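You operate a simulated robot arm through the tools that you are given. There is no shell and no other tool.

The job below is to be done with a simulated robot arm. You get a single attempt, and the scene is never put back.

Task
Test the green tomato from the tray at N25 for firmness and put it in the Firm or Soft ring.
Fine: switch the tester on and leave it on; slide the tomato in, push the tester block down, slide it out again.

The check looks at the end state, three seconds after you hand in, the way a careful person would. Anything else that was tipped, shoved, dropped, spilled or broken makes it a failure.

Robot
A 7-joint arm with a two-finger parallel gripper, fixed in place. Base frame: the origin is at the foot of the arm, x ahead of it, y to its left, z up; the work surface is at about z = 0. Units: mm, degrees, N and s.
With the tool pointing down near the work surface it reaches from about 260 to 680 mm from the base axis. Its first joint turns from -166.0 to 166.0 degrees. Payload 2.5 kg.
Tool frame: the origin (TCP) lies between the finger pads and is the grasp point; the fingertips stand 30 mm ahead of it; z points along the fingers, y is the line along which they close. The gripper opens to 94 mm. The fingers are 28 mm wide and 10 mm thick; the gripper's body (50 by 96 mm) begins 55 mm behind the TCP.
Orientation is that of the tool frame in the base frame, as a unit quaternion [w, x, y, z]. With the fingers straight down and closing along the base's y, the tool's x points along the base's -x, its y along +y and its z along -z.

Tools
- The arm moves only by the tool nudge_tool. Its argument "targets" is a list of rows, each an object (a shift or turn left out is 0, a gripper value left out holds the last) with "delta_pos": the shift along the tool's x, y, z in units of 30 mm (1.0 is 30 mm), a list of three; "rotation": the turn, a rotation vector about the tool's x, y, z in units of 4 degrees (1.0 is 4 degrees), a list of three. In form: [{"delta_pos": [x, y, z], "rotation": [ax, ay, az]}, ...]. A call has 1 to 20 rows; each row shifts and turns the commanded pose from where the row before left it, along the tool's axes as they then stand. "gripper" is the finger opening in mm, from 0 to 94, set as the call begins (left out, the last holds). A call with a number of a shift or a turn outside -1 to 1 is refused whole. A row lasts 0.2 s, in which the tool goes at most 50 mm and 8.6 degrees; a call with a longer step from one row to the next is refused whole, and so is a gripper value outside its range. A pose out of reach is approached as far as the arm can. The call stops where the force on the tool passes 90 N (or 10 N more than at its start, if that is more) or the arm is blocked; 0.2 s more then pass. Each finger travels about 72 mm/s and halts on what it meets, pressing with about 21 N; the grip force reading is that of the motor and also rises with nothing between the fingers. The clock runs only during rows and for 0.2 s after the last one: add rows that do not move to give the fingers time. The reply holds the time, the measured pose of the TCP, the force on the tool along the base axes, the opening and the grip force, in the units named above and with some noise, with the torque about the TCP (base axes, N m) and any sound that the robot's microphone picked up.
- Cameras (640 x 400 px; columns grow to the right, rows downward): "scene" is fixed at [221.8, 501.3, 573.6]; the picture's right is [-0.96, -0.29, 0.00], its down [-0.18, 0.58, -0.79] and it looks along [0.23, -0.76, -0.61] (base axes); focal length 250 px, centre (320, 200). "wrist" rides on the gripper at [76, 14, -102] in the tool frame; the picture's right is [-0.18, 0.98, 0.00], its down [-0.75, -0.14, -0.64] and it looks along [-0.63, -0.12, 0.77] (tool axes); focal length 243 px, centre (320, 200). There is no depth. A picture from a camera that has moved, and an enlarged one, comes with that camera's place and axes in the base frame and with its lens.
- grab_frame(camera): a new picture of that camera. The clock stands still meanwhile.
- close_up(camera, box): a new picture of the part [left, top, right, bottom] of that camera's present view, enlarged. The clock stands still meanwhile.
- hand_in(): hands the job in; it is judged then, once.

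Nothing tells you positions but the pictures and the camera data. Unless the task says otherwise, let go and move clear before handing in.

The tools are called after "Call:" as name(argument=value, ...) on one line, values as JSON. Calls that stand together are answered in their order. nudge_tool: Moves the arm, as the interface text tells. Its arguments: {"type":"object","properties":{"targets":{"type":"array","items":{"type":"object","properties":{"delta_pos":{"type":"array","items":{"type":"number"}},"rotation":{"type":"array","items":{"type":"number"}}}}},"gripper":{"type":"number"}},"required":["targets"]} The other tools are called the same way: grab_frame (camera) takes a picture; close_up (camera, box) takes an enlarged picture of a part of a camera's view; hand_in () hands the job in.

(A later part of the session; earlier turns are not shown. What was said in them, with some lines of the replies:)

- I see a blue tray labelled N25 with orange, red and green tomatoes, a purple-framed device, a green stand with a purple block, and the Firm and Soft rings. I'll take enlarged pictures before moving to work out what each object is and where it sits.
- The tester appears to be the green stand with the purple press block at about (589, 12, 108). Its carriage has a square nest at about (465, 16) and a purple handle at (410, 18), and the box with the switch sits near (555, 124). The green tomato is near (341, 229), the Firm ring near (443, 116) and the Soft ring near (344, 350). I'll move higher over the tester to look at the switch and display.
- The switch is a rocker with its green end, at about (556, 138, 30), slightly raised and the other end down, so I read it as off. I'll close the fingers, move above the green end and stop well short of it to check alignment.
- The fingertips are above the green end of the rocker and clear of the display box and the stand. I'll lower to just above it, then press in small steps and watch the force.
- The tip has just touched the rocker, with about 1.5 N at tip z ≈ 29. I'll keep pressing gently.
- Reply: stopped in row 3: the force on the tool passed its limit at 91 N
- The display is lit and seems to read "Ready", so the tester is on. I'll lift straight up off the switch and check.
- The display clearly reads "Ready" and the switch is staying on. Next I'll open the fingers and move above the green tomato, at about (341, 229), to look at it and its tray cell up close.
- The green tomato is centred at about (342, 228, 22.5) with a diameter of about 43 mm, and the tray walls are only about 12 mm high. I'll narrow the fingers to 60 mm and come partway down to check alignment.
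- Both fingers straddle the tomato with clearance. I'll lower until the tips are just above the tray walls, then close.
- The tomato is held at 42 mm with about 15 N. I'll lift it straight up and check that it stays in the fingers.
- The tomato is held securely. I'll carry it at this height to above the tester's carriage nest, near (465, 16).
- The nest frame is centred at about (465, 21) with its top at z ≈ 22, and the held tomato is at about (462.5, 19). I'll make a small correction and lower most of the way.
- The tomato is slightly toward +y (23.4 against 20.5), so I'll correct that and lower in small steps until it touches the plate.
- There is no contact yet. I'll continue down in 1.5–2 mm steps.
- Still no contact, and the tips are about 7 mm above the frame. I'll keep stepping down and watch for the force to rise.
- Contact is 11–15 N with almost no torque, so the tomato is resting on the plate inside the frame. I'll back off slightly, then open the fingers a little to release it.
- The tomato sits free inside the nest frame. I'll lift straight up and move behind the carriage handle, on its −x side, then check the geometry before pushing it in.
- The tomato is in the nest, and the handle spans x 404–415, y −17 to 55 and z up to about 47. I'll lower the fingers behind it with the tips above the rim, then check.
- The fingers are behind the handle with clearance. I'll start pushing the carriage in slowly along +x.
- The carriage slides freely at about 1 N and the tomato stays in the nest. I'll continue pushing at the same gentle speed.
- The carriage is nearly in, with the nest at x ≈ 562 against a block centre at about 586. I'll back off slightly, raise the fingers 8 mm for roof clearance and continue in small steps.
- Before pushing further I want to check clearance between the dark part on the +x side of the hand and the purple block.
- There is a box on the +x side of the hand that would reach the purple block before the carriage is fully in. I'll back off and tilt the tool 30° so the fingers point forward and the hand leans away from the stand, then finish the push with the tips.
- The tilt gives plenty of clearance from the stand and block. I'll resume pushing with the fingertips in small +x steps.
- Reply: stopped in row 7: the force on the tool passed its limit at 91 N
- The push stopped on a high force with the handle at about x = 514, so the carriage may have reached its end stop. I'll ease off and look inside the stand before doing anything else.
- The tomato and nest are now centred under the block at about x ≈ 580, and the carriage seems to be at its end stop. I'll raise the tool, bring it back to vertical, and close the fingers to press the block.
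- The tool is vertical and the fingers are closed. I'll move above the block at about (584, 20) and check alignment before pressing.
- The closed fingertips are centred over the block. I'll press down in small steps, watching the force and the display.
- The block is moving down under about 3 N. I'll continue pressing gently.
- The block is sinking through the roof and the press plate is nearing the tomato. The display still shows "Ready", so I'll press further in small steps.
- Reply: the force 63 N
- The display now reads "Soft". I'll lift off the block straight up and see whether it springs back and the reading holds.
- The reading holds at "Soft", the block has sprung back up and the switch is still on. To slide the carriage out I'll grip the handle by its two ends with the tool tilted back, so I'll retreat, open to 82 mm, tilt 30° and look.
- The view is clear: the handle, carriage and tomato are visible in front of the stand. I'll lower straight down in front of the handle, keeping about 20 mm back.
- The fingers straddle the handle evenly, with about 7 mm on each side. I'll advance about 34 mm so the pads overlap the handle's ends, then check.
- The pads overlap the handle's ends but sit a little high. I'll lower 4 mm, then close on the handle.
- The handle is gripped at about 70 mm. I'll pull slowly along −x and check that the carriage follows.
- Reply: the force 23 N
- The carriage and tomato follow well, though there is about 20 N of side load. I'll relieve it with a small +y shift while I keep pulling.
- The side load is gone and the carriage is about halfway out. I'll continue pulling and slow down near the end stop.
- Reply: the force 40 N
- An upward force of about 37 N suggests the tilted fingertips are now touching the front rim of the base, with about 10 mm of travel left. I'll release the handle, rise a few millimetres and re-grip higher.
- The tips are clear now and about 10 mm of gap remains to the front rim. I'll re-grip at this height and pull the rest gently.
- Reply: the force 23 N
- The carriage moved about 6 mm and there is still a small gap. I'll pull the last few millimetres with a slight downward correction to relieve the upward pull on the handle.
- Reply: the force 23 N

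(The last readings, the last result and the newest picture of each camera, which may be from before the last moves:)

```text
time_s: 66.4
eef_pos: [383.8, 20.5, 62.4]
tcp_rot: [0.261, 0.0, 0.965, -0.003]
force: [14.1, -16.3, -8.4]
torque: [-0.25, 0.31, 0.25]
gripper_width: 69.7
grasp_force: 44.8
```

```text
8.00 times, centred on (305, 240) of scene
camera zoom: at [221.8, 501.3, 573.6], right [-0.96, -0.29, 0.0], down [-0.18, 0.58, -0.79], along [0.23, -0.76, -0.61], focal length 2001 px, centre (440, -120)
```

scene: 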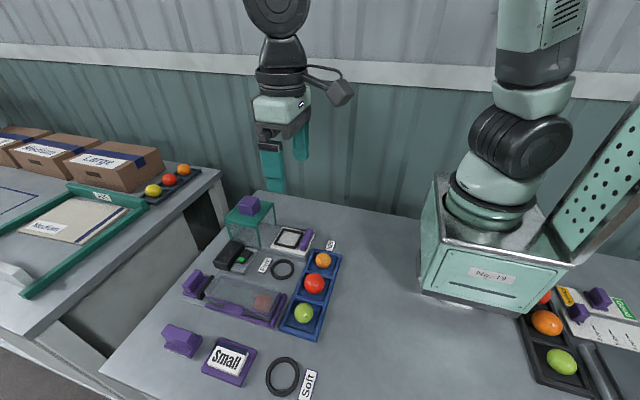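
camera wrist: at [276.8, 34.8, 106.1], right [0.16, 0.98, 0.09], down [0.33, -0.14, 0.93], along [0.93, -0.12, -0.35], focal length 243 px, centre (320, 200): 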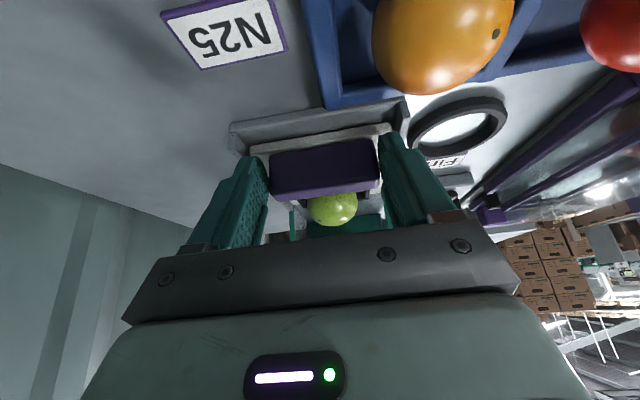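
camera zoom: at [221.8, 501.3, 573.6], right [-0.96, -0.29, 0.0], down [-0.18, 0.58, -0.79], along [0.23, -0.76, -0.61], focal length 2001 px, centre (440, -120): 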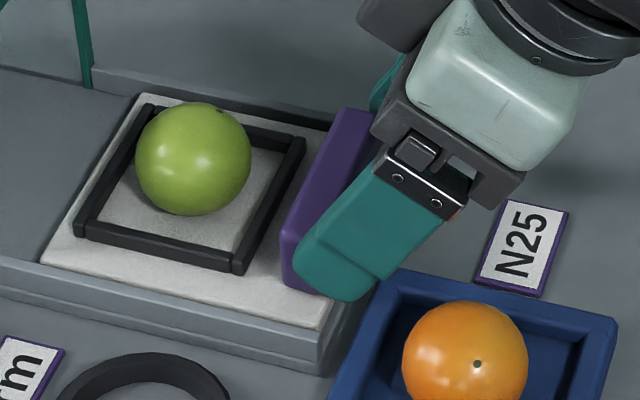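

Force along x has risen to 14 N at the original position, so the carriage is fully out. I'll release the handle, lift clear and bring the tool back to vertical.

Call:
nudge_tool(gripper=80, targets=[{"delta_pos": [0, 0, 0]}, {"delta_pos": [0, 0, 0]}, {"delta_pos": [-0.2, 0, -0.346]}, {"delta_pos": [-0.4167, 0, -0.7217]}, {"delta_pos": [-0.4167, 0, -0.7217]}, {"delta_pos": [-0.4167, 0, -0.7217]}, {"delta_pos": [-0.4167, 0, -0.7217]}, {"delta_pos": [-0.4167, 0, -0.7217]}, {"delta_pos": [0, 0, 0], "rotation": [0, 1, 0]}, {"delta_pos": [0, 0, 0], "rotation": [0, 1, 0]}, {"delta_pos": [0, 0, 0], "rotation": [0, 1, 0]}, {"delta_pos": [0, 0, 0], "rotation": [0, 1, 0]}, {"delta_pos": [0, 0, 0], "rotation": [0, 1, 0]}, {"delta_pos": [0, 0, 0], "rotation": [0, 1, 0]}, {"delta_pos": [0, 0, 0], "rotation": [0, 1, 0]}, {"delta_pos": [0, 0, 0], "rotation": [0, 0.5, 0]}, {"delta_pos": [0, 0, 0]}])

Call:
grab_frame(camera="wrist")

Call:
close_up(camera="wrist", box=[240, 60, 420, 240])

Call:
close_up(camera="scene", box=[210, 190, 330, 280])

```text
time_s: 70.0
eef_pos: [381.5, 20.5, 196.9]
tcp_rot: [-0.001, -0.001, 1.0, -0.001]
force: [0.3, 0.3, -0.7]
torque: [-0.01, 0.01, 0.01]
gripper_width: 80.2
grasp_force: 0.1
```

```text
taken
camera wrist: at [305.7, 36.1, 300.1], right [0.18, 0.98, 0.0], down [0.75, -0.14, 0.64], along [0.63, -0.12, -0.77], focal length 243 px, centre (320, 200)
```

wrist: 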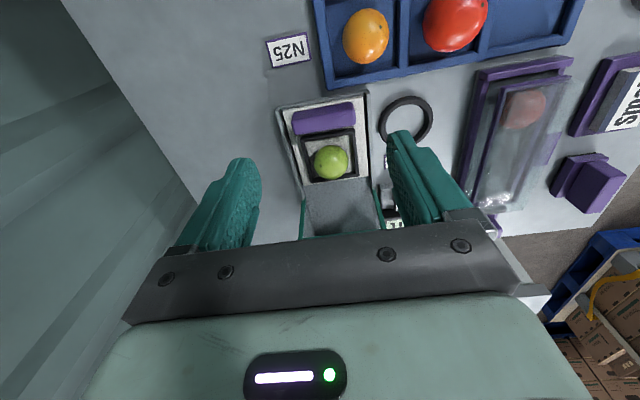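

```text
2.22 times, centred on (330, 150) of wrist
camera zoom: at [305.7, 36.1, 300.1], right [0.18, 0.98, 0.0], down [0.75, -0.14, 0.64], along [0.63, -0.12, -0.77], focal length 539 px, centre (298, 311)
```

zoom: 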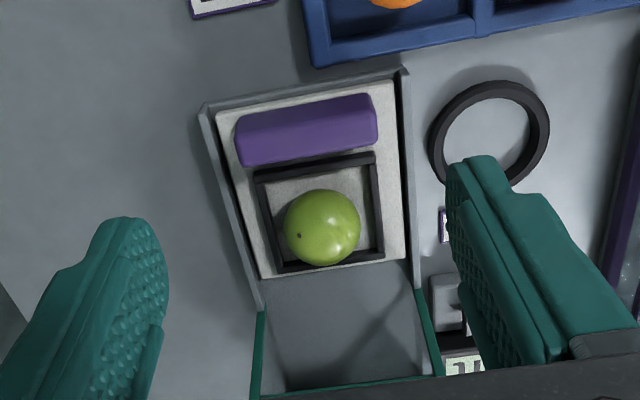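

```text
4.44 times, centred on (270, 235) of scene
camera zoom: at [221.8, 501.3, 573.6], right [-0.96, -0.29, 0.0], down [-0.18, 0.58, -0.79], along [0.23, -0.76, -0.61], focal length 1112 px, centre (542, 44)
```

zoom: 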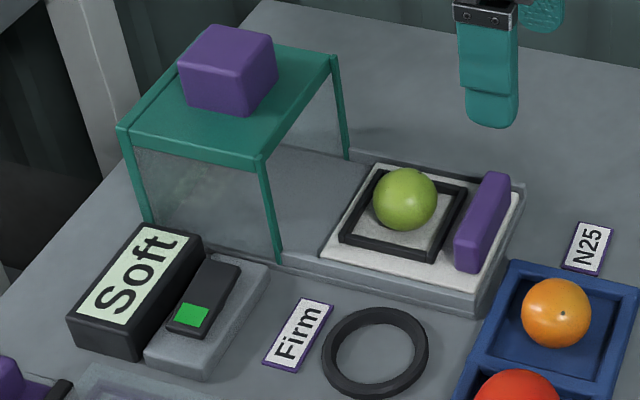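

The carriage is fully out and the green tomato sits at about (465.5, 19), still in the nest. I'll move above it, narrow the fingers to 60 mm and come down partway.

Call:
nudge_tool(gripper=60, targets=[{"delta_pos": [-0.933, -0.015, 0]}, {"delta_pos": [-0.933, -0.015, 0]}, {"delta_pos": [-0.933, -0.015, 0]}, {"delta_pos": [0, 0, 0.9]}, {"delta_pos": [0, 0, 0.9]}, {"delta_pos": [0, 0, 0.9]}, {"delta_pos": [0, 0, 0]}])

Call:
grab_frame(camera="wrist")

Call:
close_up(camera="scene", box=[210, 190, 330, 280])

```text
time_s: 71.6
eef_pos: [464.0, 20.8, 114.6]
tcp_rot: [-0.001, 0.0, 1.0, -0.003]
force: [-0.9, -0.5, -0.5]
torque: [0.0, -0.01, 0.02]
gripper_width: 59.8
grasp_force: 0.1
```

```text
taken
camera wrist: at [388.6, 34.6, 218.6], right [0.18, 0.98, 0.0], down [0.75, -0.14, 0.64], along [0.63, -0.12, -0.77], focal length 243 px, centre (320, 200)
```

wrist: 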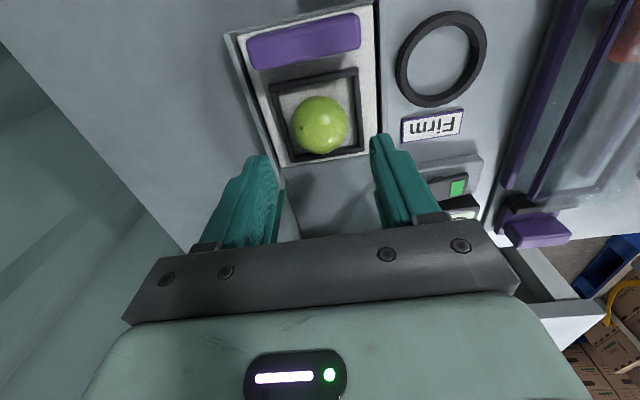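

```text
4.44 times, centred on (270, 235) of scene
camera zoom: at [221.8, 501.3, 573.6], right [-0.96, -0.29, 0.0], down [-0.18, 0.58, -0.79], along [0.23, -0.76, -0.61], focal length 1112 px, centre (542, 44)
```

zoom: 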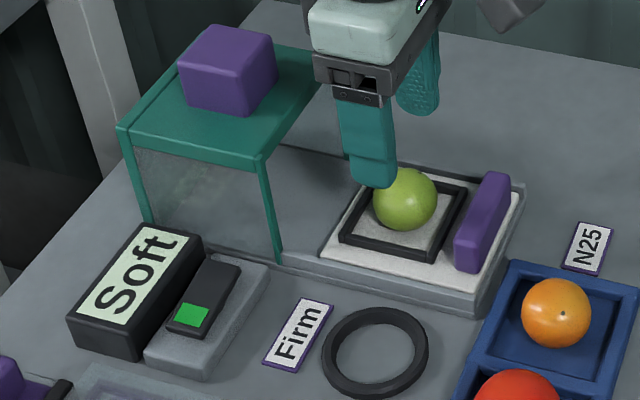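

The tomato is centred between the fingers. I'll lower to the same height as when I set it down, then close on it.

Call:
nudge_tool(targets=[{"delta_pos": [0, -0.03, 0.7]}, {"delta_pos": [0, 0, 0.7]}, {"delta_pos": [0, 0, 0.45]}, {"delta_pos": [0, 0, 0]}])

Call:
nudge_tool(gripper=38, targets=[{"delta_pos": [0, 0, 0]}, {"delta_pos": [0, 0, 0]}, {"delta_pos": [0, 0, 0]}])

Call:
close_up(camera="wrist", box=[220, 60, 420, 220])

```text
time_s: 72.6
eef_pos: [466.4, 20.1, 59.8]
tcp_rot: [0.0, 0.0, 1.0, -0.001]
force: [1.3, 0.5, -0.3]
torque: [-0.01, 0.0, 0.01]
gripper_width: 60.2
grasp_force: 0.1
```

```text
time_s: 73.4
eef_pos: [464.5, 20.0, 59.1]
tcp_rot: [0.0, 0.0, 1.0, -0.001]
force: [-0.3, 0.4, 0.3]
torque: [0.0, 0.01, 0.01]
gripper_width: 42.2
grasp_force: 15.9
```

```text
2.50 times, centred on (320, 140) of wrist
camera zoom: at [389.3, 34.6, 162.9], right [0.18, 0.98, 0.0], down [0.75, -0.14, 0.64], along [0.63, -0.12, -0.77], focal length 606 px, centre (320, 350)
```

zoom: 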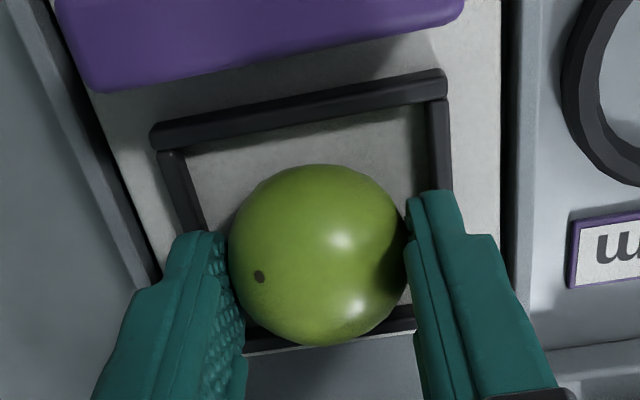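

The tomato is held again at 42 mm. I'll lift it and carry it high toward the Soft ring near (344, 350).

Call:
nudge_tool(targets=[{"delta_pos": [0, 0, -0.3]}, {"delta_pos": [0, 0, -0.7]}, {"delta_pos": [0, 0, -0.9]}, {"delta_pos": [0, 0, -0.9]}, {"delta_pos": [0, 0, -0.9]}, {"delta_pos": [0, 0, -0.6]}])

Call:
nudge_tool(targets=[{"delta_pos": [0.2, 0.5, 0]}, {"delta_pos": [0.335, 0.9, 0]}, {"delta_pos": [0.335, 0.9, 0]}, {"delta_pos": [0.335, 0.9, 0]}, {"delta_pos": [0.335, 0.9, 0]}, {"delta_pos": [0.335, 0.9, 0]}, {"delta_pos": [0.335, 0.9, 0]}, {"delta_pos": [0.335, 0.9, 0]}, {"delta_pos": [0.335, 0.9, 0]}, {"delta_pos": [0.335, 0.9, 0]}, {"delta_pos": [0.335, 0.9, 0]}, {"delta_pos": [0.2, 0.6, 0]}, {"delta_pos": [0, 0.4, 0]}, {"delta_pos": [0, 0, 0]}])

Call:
grab_frame(camera="wrist")

Call:
close_up(camera="wrist", box=[220, 10, 420, 210])

Call:
grab_frame(camera="scene")

```text
time_s: 74.8
eef_pos: [466.9, 19.1, 190.5]
tcp_rot: [0.0, 0.0, 1.0, -0.002]
force: [-0.2, 0.3, -0.6]
torque: [-0.02, -0.04, -0.01]
gripper_width: 42.2
grasp_force: 16.2
```

```text
time_s: 77.8
eef_pos: [353.2, 334.7, 187.5]
tcp_rot: [0.001, 0.0, 1.0, -0.002]
force: [0.7, 0.2, -0.4]
torque: [0.03, 0.01, -0.02]
gripper_width: 42.0
grasp_force: 16.2
```

```text
taken
camera wrist: at [276.5, 350.7, 290.0], right [0.18, 0.98, 0.0], down [0.75, -0.14, 0.64], along [0.63, -0.12, -0.77], focal length 243 px, centre (320, 200)
```

wrist: 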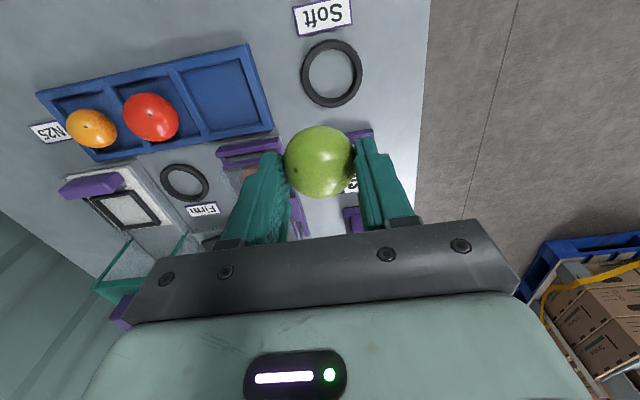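

```text
2.00 times, centred on (320, 110) of wrist
camera zoom: at [276.5, 350.7, 290.0], right [0.18, 0.98, 0.0], down [0.75, -0.14, 0.64], along [0.63, -0.12, -0.77], focal length 485 px, centre (320, 380)
```

zoom: 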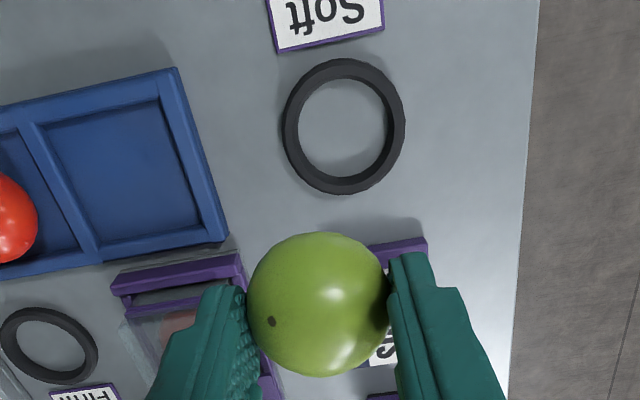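

```text
taken
```

scene: 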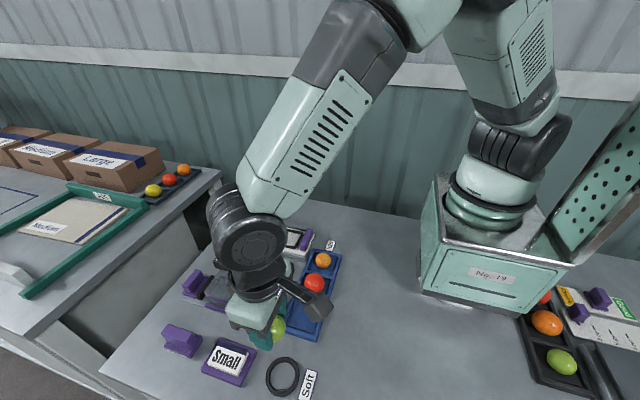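

The Soft ring is centred at about (340.5, 350.5) with an inner diameter of about 47 mm, and the held tomato is at about (351.5, 336). I'll shift to line it up and lower partway.

Call:
nudge_tool(targets=[{"delta_pos": [0.18, 0.24, 0.3]}, {"delta_pos": [0.187, 0.24, 0.8]}, {"delta_pos": [0, 0, 0.9]}, {"delta_pos": [0, 0, 0.9]}, {"delta_pos": [0, 0, 0.6]}, {"delta_pos": [0, 0, 0]}])

Call:
grab_frame(camera="wrist")

Call:
close_up(camera="wrist", box=[220, 50, 420, 210])

Call:
close_up(camera="scene", box=[220, 300, 340, 400])

```text
time_s: 79.2
eef_pos: [340.4, 348.8, 83.0]
tcp_rot: [0.0, 0.0, 1.0, -0.001]
force: [-0.8, 0.4, -0.4]
torque: [0.03, -0.03, 0.02]
gripper_width: 42.2
grasp_force: 16.0
```

```text
taken
camera wrist: at [265.0, 362.8, 186.1], right [0.18, 0.98, 0.0], down [0.75, -0.14, 0.64], along [0.63, -0.12, -0.77], focal length 243 px, centre (320, 200)
```

wrist: 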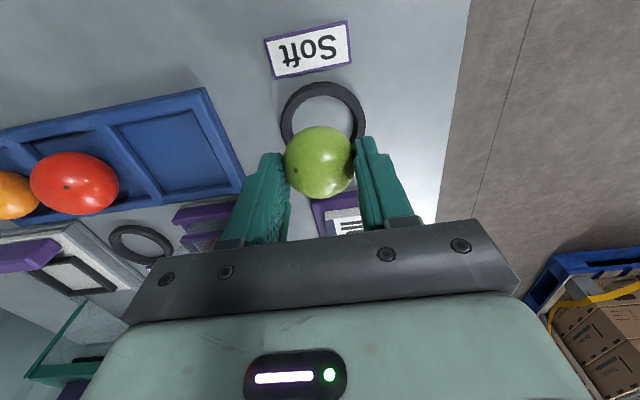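

```text
2.50 times, centred on (320, 130) of wrist
camera zoom: at [265.0, 362.8, 186.1], right [0.18, 0.98, 0.0], down [0.75, -0.14, 0.64], along [0.63, -0.12, -0.77], focal length 606 px, centre (320, 375)
```

zoom: 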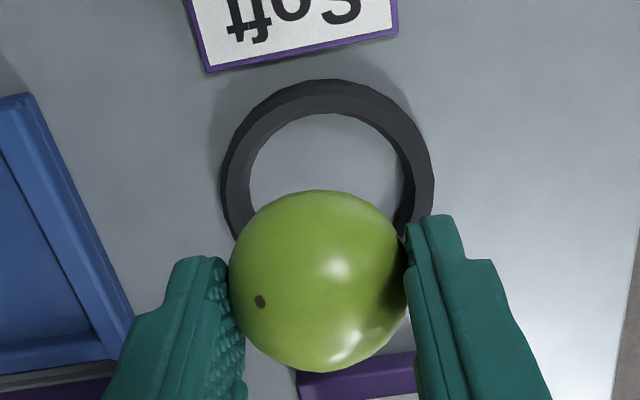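

```text
4.00 times, centred on (280, 350) of scene
camera zoom: at [221.8, 501.3, 573.6], right [-0.96, -0.29, 0.0], down [-0.18, 0.58, -0.79], along [0.23, -0.76, -0.61], focal length 1001 px, centre (480, -400)
```

zoom: 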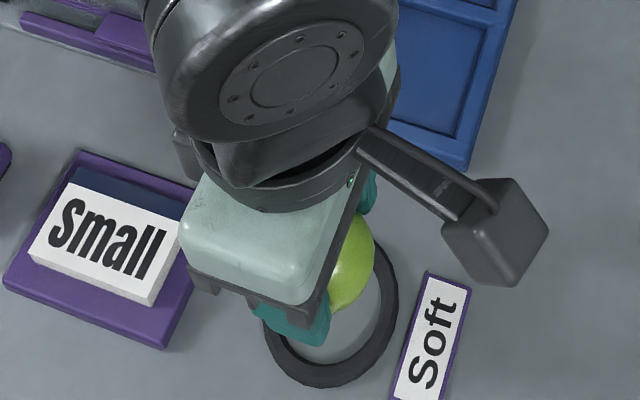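

The tomato is aligned in x but needs about 2.5 mm more in +y. I'll correct that and lower gently to the table inside the ring.

Call:
nudge_tool(targets=[{"delta_pos": [0, 0.08, 0.3]}, {"delta_pos": [0, 0, 0.4]}, {"delta_pos": [0, 0, 0.2]}, {"delta_pos": [0, 0, 0]}])

Call:
close_up(camera="wrist", box=[220, 50, 420, 210])

Call:
close_up(camera="scene", box=[240, 330, 320, 400])

```text
time_s: 80.2
eef_pos: [341.3, 350.9, 58.2]
tcp_rot: [0.0, 0.0, 1.0, -0.002]
force: [0.1, 0.7, 0.2]
torque: [-0.01, 0.02, 0.02]
gripper_width: 41.9
grasp_force: 16.6
```

```text
2.50 times, centred on (320, 130) of wrist
camera zoom: at [265.0, 365.1, 160.4], right [0.18, 0.98, 0.0], down [0.75, -0.14, 0.64], along [0.63, -0.12, -0.77], focal length 606 px, centre (320, 375)
```

zoom: 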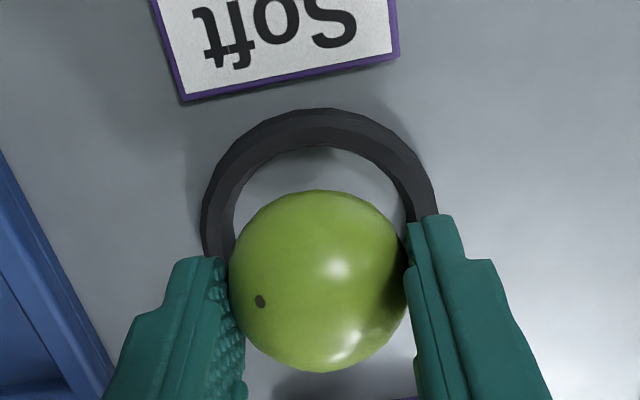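

```text
5.71 times, centred on (280, 365) of scene
camera zoom: at [221.8, 501.3, 573.6], right [-0.96, -0.29, 0.0], down [-0.18, 0.58, -0.79], along [0.23, -0.76, -0.61], focal length 1429 px, centre (549, -743)
```

zoom: 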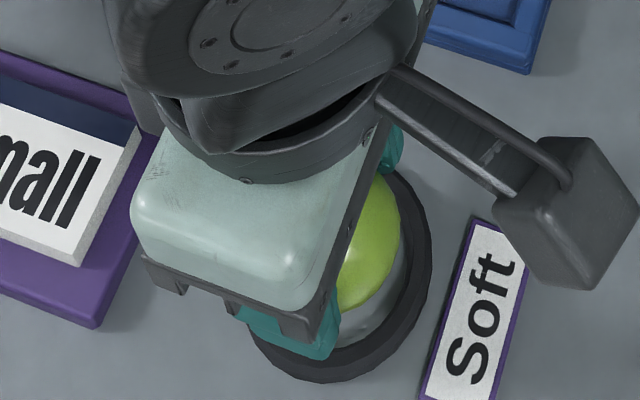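

The tomato is centred in the ring. I'll lower the last 12 mm in small steps until it touches the table.

Call:
nudge_tool(targets=[{"delta_pos": [0, 0, 0.1]}, {"delta_pos": [0, 0, 0.1]}, {"delta_pos": [0, 0, 0.06]}, {"delta_pos": [0, 0, 0]}])

Call:
nudge_tool(targets=[{"delta_pos": [0, 0, 0.05]}, {"delta_pos": [0, 0, 0]}])

```text
time_s: 81.2
eef_pos: [341.7, 349.8, 49.3]
tcp_rot: [0.0, -0.001, 1.0, -0.003]
force: [0.6, -0.6, -1.6]
torque: [-0.03, -0.02, 0.02]
gripper_width: 42.2
grasp_force: 16.2
```

```text
time_s: 81.8
eef_pos: [341.2, 349.2, 47.0]
tcp_rot: [0.0, 0.0, 1.0, -0.002]
force: [0.5, 0.4, -0.2]
torque: [0.03, 0.0, -0.01]
gripper_width: 42.2
grasp_force: 16.3
```

Call:
nudge_tool(targets=[{"delta_pos": [0, 0, 0.04]}, {"delta_pos": [0, 0, 0]}])

Call:
nudge_tool(targets=[{"delta_pos": [0, 0, 0.03]}, {"delta_pos": [0, 0, 0]}])

```text
time_s: 82.4
eef_pos: [341.6, 350.2, 47.7]
tcp_rot: [0.0, 0.0, 1.0, -0.002]
force: [0.2, 0.6, -0.5]
torque: [-0.02, 0.01, 0.01]
gripper_width: 41.9
grasp_force: 15.9
```

```text
time_s: 83.0
eef_pos: [341.5, 350.1, 44.4]
tcp_rot: [0.0, 0.0, 1.0, -0.002]
force: [-0.3, 0.1, -2.1]
torque: [-0.02, 0.01, -0.02]
gripper_width: 42.1
grasp_force: 15.9
```

There's still no contact. I'll continue in 1 mm steps.

Call:
nudge_tool(targets=[{"delta_pos": [0, 0, 0.035]}, {"delta_pos": [0, 0, 0]}])

Call:
nudge_tool(targets=[{"delta_pos": [0, 0, 0.03]}, {"delta_pos": [0, 0, 0]}])

Call:
close_up(camera="wrist", box=[220, 50, 420, 210])

```text
time_s: 83.6
eef_pos: [341.3, 349.6, 43.7]
tcp_rot: [0.0, 0.0, 1.0, -0.001]
force: [0.4, -0.7, -0.3]
torque: [-0.02, 0.03, 0.02]
gripper_width: 42.1
grasp_force: 15.9
```

```text
time_s: 84.2
eef_pos: [339.7, 349.2, 42.0]
tcp_rot: [0.0, 0.0, 1.0, -0.001]
force: [-0.4, 0.5, -0.4]
torque: [-0.01, 0.0, 0.01]
gripper_width: 42.1
grasp_force: 15.7
```

```text
2.50 times, centred on (320, 130) of wrist
camera zoom: at [265.0, 364.1, 146.3], right [0.18, 0.98, 0.0], down [0.75, -0.14, 0.64], along [0.63, -0.12, -0.77], focal length 606 px, centre (320, 375)
```

zoom: 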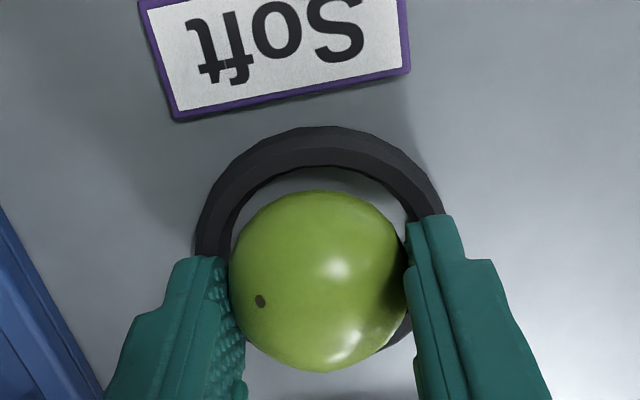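

Call:
nudge_tool(targets=[{"delta_pos": [0, 0, 0.03]}, {"delta_pos": [0, 0, 0]}])

Call:
nudge_tool(targets=[{"delta_pos": [0, 0, 0.03]}, {"delta_pos": [0, 0, 0]}])

Call:
close_up(camera="scene", box=[240, 330, 320, 400])

```text
time_s: 84.8
eef_pos: [342.2, 349.8, 40.9]
tcp_rot: [0.0, 0.001, 1.0, -0.002]
force: [0.3, 0.9, 0.1]
torque: [0.0, -0.03, -0.01]
gripper_width: 42.0
grasp_force: 15.9
```

```text
time_s: 85.4
eef_pos: [341.1, 349.8, 41.0]
tcp_rot: [0.0, 0.0, 1.0, -0.002]
force: [-2.7, -2.9, 10.8]
torque: [-0.07, 0.15, 0.03]
gripper_width: 42.2
grasp_force: 16.0
```

```text
5.71 times, centred on (280, 365) of scene
camera zoom: at [221.8, 501.3, 573.6], right [-0.96, -0.29, 0.0], down [-0.18, 0.58, -0.79], along [0.23, -0.76, -0.61], focal length 1429 px, centre (549, -743)
```

zoom: 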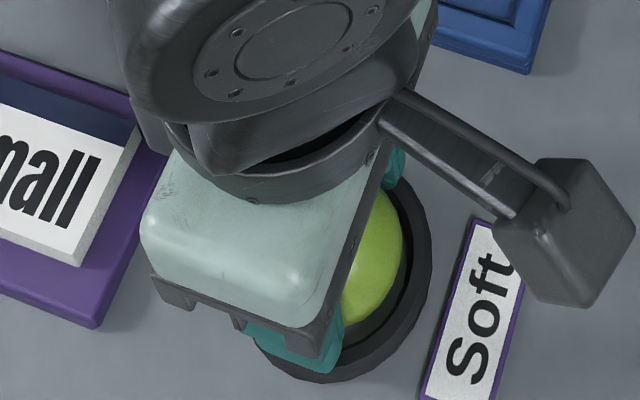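

Contact is about 11 N. In case the fingertips are near the ring's top, I'll rise 1.2 mm before opening, then release gently.

Call:
nudge_tool(targets=[{"delta_pos": [0, 0, -0.04]}, {"delta_pos": [0, 0, 0]}])

Call:
close_up(camera="wrist", box=[240, 80, 400, 220])

```text
time_s: 86.0
eef_pos: [340.3, 350.0, 43.0]
tcp_rot: [0.0, -0.001, 1.0, -0.002]
force: [0.8, 1.0, -0.4]
torque: [-0.01, 0.0, -0.01]
gripper_width: 42.0
grasp_force: 16.3
```

```text
2.86 times, centred on (320, 150) of wrist
camera zoom: at [265.4, 364.3, 145.3], right [0.18, 0.98, 0.0], down [0.75, -0.14, 0.64], along [0.63, -0.12, -0.77], focal length 693 px, centre (320, 343)
```

zoom: 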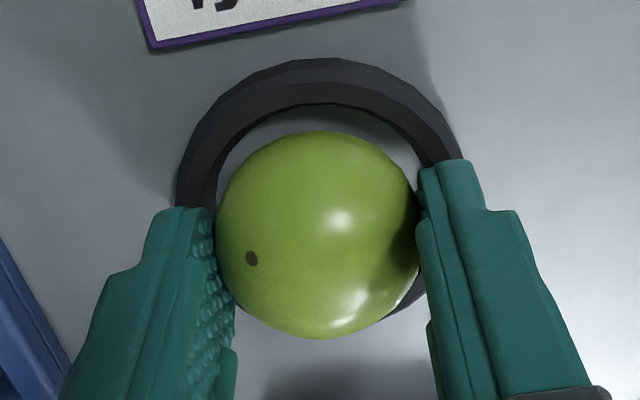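

Call:
nudge_tool(gripper=46, targets=[{"delta_pos": [0, 0, 0]}, {"delta_pos": [0, 0, 0]}])

Call:
nudge_tool(gripper=56, targets=[{"delta_pos": [0, 0, 0]}, {"delta_pos": [0, 0, 0]}])

Call:
close_up(camera="wrist", box=[240, 80, 400, 220])

Call:
close_up(camera="scene", box=[240, 330, 320, 400])

```text
time_s: 86.6
eef_pos: [341.7, 349.2, 43.3]
tcp_rot: [0.0, 0.0, 1.0, -0.001]
force: [-0.8, 0.9, -0.1]
torque: [-0.01, -0.03, 0.0]
gripper_width: 46.2
grasp_force: 0.1
```

```text
time_s: 87.2
eef_pos: [340.7, 350.1, 41.6]
tcp_rot: [0.0, 0.0, 1.0, -0.002]
force: [0.4, -0.2, -0.9]
torque: [-0.03, -0.04, 0.02]
gripper_width: 56.4
grasp_force: 0.0
```

```text
2.86 times, centred on (320, 150) of wrist
camera zoom: at [265.5, 364.4, 145.5], right [0.18, 0.98, 0.0], down [0.75, -0.14, 0.64], along [0.63, -0.12, -0.77], focal length 693 px, centre (320, 343)
```

zoom: 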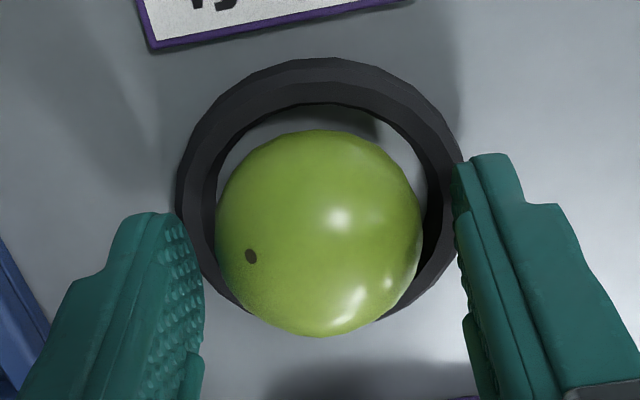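

```text
5.71 times, centred on (280, 365) of scene
camera zoom: at [221.8, 501.3, 573.6], right [-0.96, -0.29, 0.0], down [-0.18, 0.58, -0.79], along [0.23, -0.76, -0.61], focal length 1429 px, centre (549, -743)
```

zoom: 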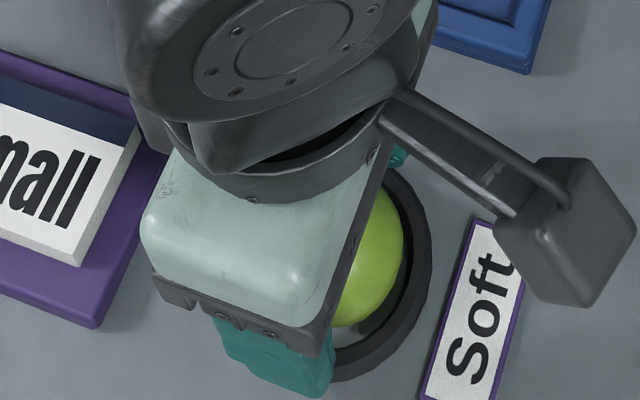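

The tomato rests inside the Soft ring and the fingers are clear on both sides. I'll lift straight up and move away, then check the whole scene.

Call:
nudge_tool(targets=[{"delta_pos": [0, 0, -0.3]}, {"delta_pos": [0, 0, -0.7]}, {"delta_pos": [0, 0, -0.9]}, {"delta_pos": [0, 0, -0.9]}, {"delta_pos": [0, 0, -0.9]}, {"delta_pos": [0, 0, -0.9]}, {"delta_pos": [0, 0, -0.9]}, {"delta_pos": [0, 0, -0.9]}, {"delta_pos": [0, 0, -0.9]}, {"delta_pos": [-0.3, -0.9, 0]}, {"delta_pos": [-0.3, -0.9, 0]}, {"delta_pos": [-0.3, -0.9, 0]}, {"delta_pos": [-0.3, -0.9, 0]}, {"delta_pos": [0, -0.9, 0]}, {"delta_pos": [0, -0.9, 0]}, {"delta_pos": [0, 0, 0]}])

Call:
grab_frame(camera="scene")

Call:
close_up(camera="scene", box=[150, 280, 350, 400])

Call:
close_up(camera="scene", box=[170, 180, 350, 300])

Call:
grab_frame(camera="wrist")

```text
time_s: 90.6
eef_pos: [376.3, 189.2, 260.8]
tcp_rot: [0.0, 0.0, 1.0, -0.001]
force: [0.2, -0.1, 0.6]
torque: [0.05, -0.02, -0.03]
gripper_width: 56.2
grasp_force: 0.2
```

```text
taken
```

scene: 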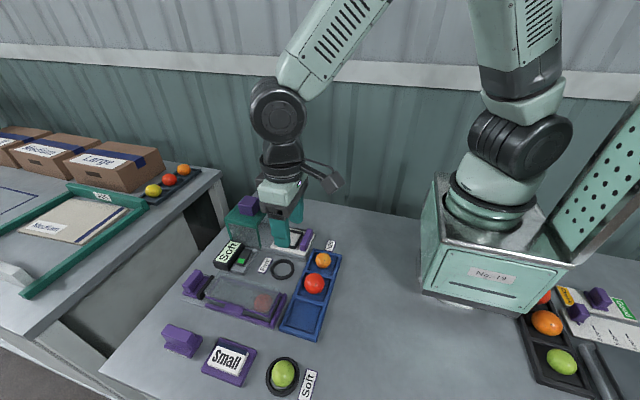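

```text
3.20 times, centred on (250, 340) of scene
camera zoom: at [221.8, 501.3, 573.6], right [-0.96, -0.29, 0.0], down [-0.18, 0.58, -0.79], along [0.23, -0.76, -0.61], focal length 800 px, centre (544, -248)
```

zoom: 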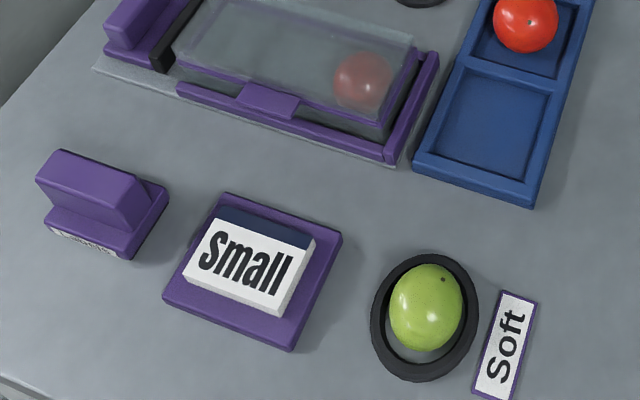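

```text
3.33 times, centred on (260, 240) of scene
camera zoom: at [221.8, 501.3, 573.6], right [-0.96, -0.29, 0.0], down [-0.18, 0.58, -0.79], along [0.23, -0.76, -0.61], focal length 834 px, centre (520, 67)
```

zoom: 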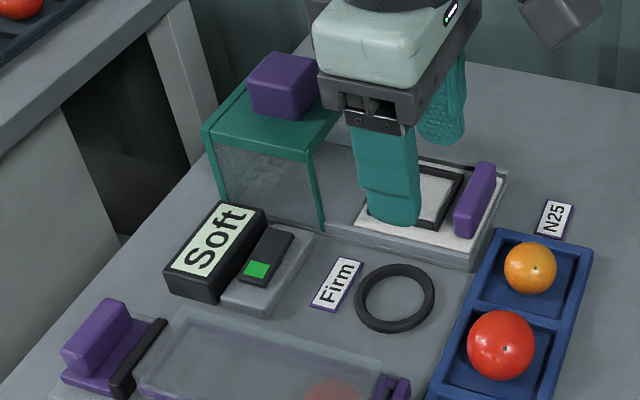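

```text
taken
camera wrist: at [299.6, 203.8, 364.5], right [0.18, 0.98, 0.0], down [0.75, -0.14, 0.64], along [0.63, -0.12, -0.77], focal length 243 px, centre (320, 200)
```

wrist: 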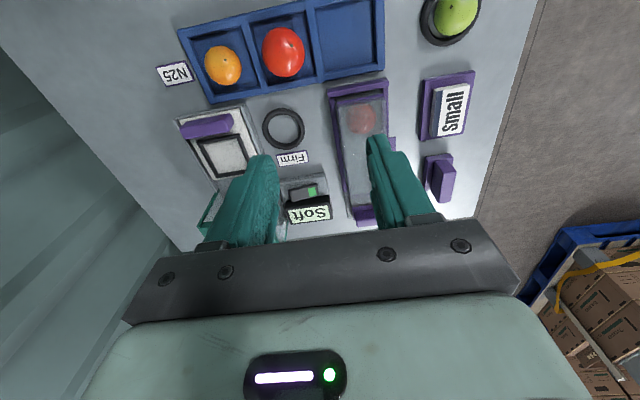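

The green tomato sits inside the Soft ring, matching the tester's "Soft" reading. The tester is still on, its carriage is fully out and empty with the block up. Nothing else appears to have moved, and the arm is clear, so I'll hand in.

Call:
hand_in()

```text
The job is handed in.
```

The green tomato from tray N25 tested **Soft**, and it is now in the Soft ring. The job is handed in, but I haven't seen the result of the check.

- **Tester:** it is still switched on and showing "Soft". The carriage is back out and empty, and the block has sprung back up.
- **Hard contacts:** the arm hit its 90 N force limit twice, once pressing the switch and once when the carriage reached its inner stop. While I pulled the carriage out, the fingertips also pressed on what I took to be the base's front rim, at about 37 N. I saw no damage or shifting from any of these.
- **Everything else:** the final pictures show nothing else moved, and the arm was clear of the table before I handed in.
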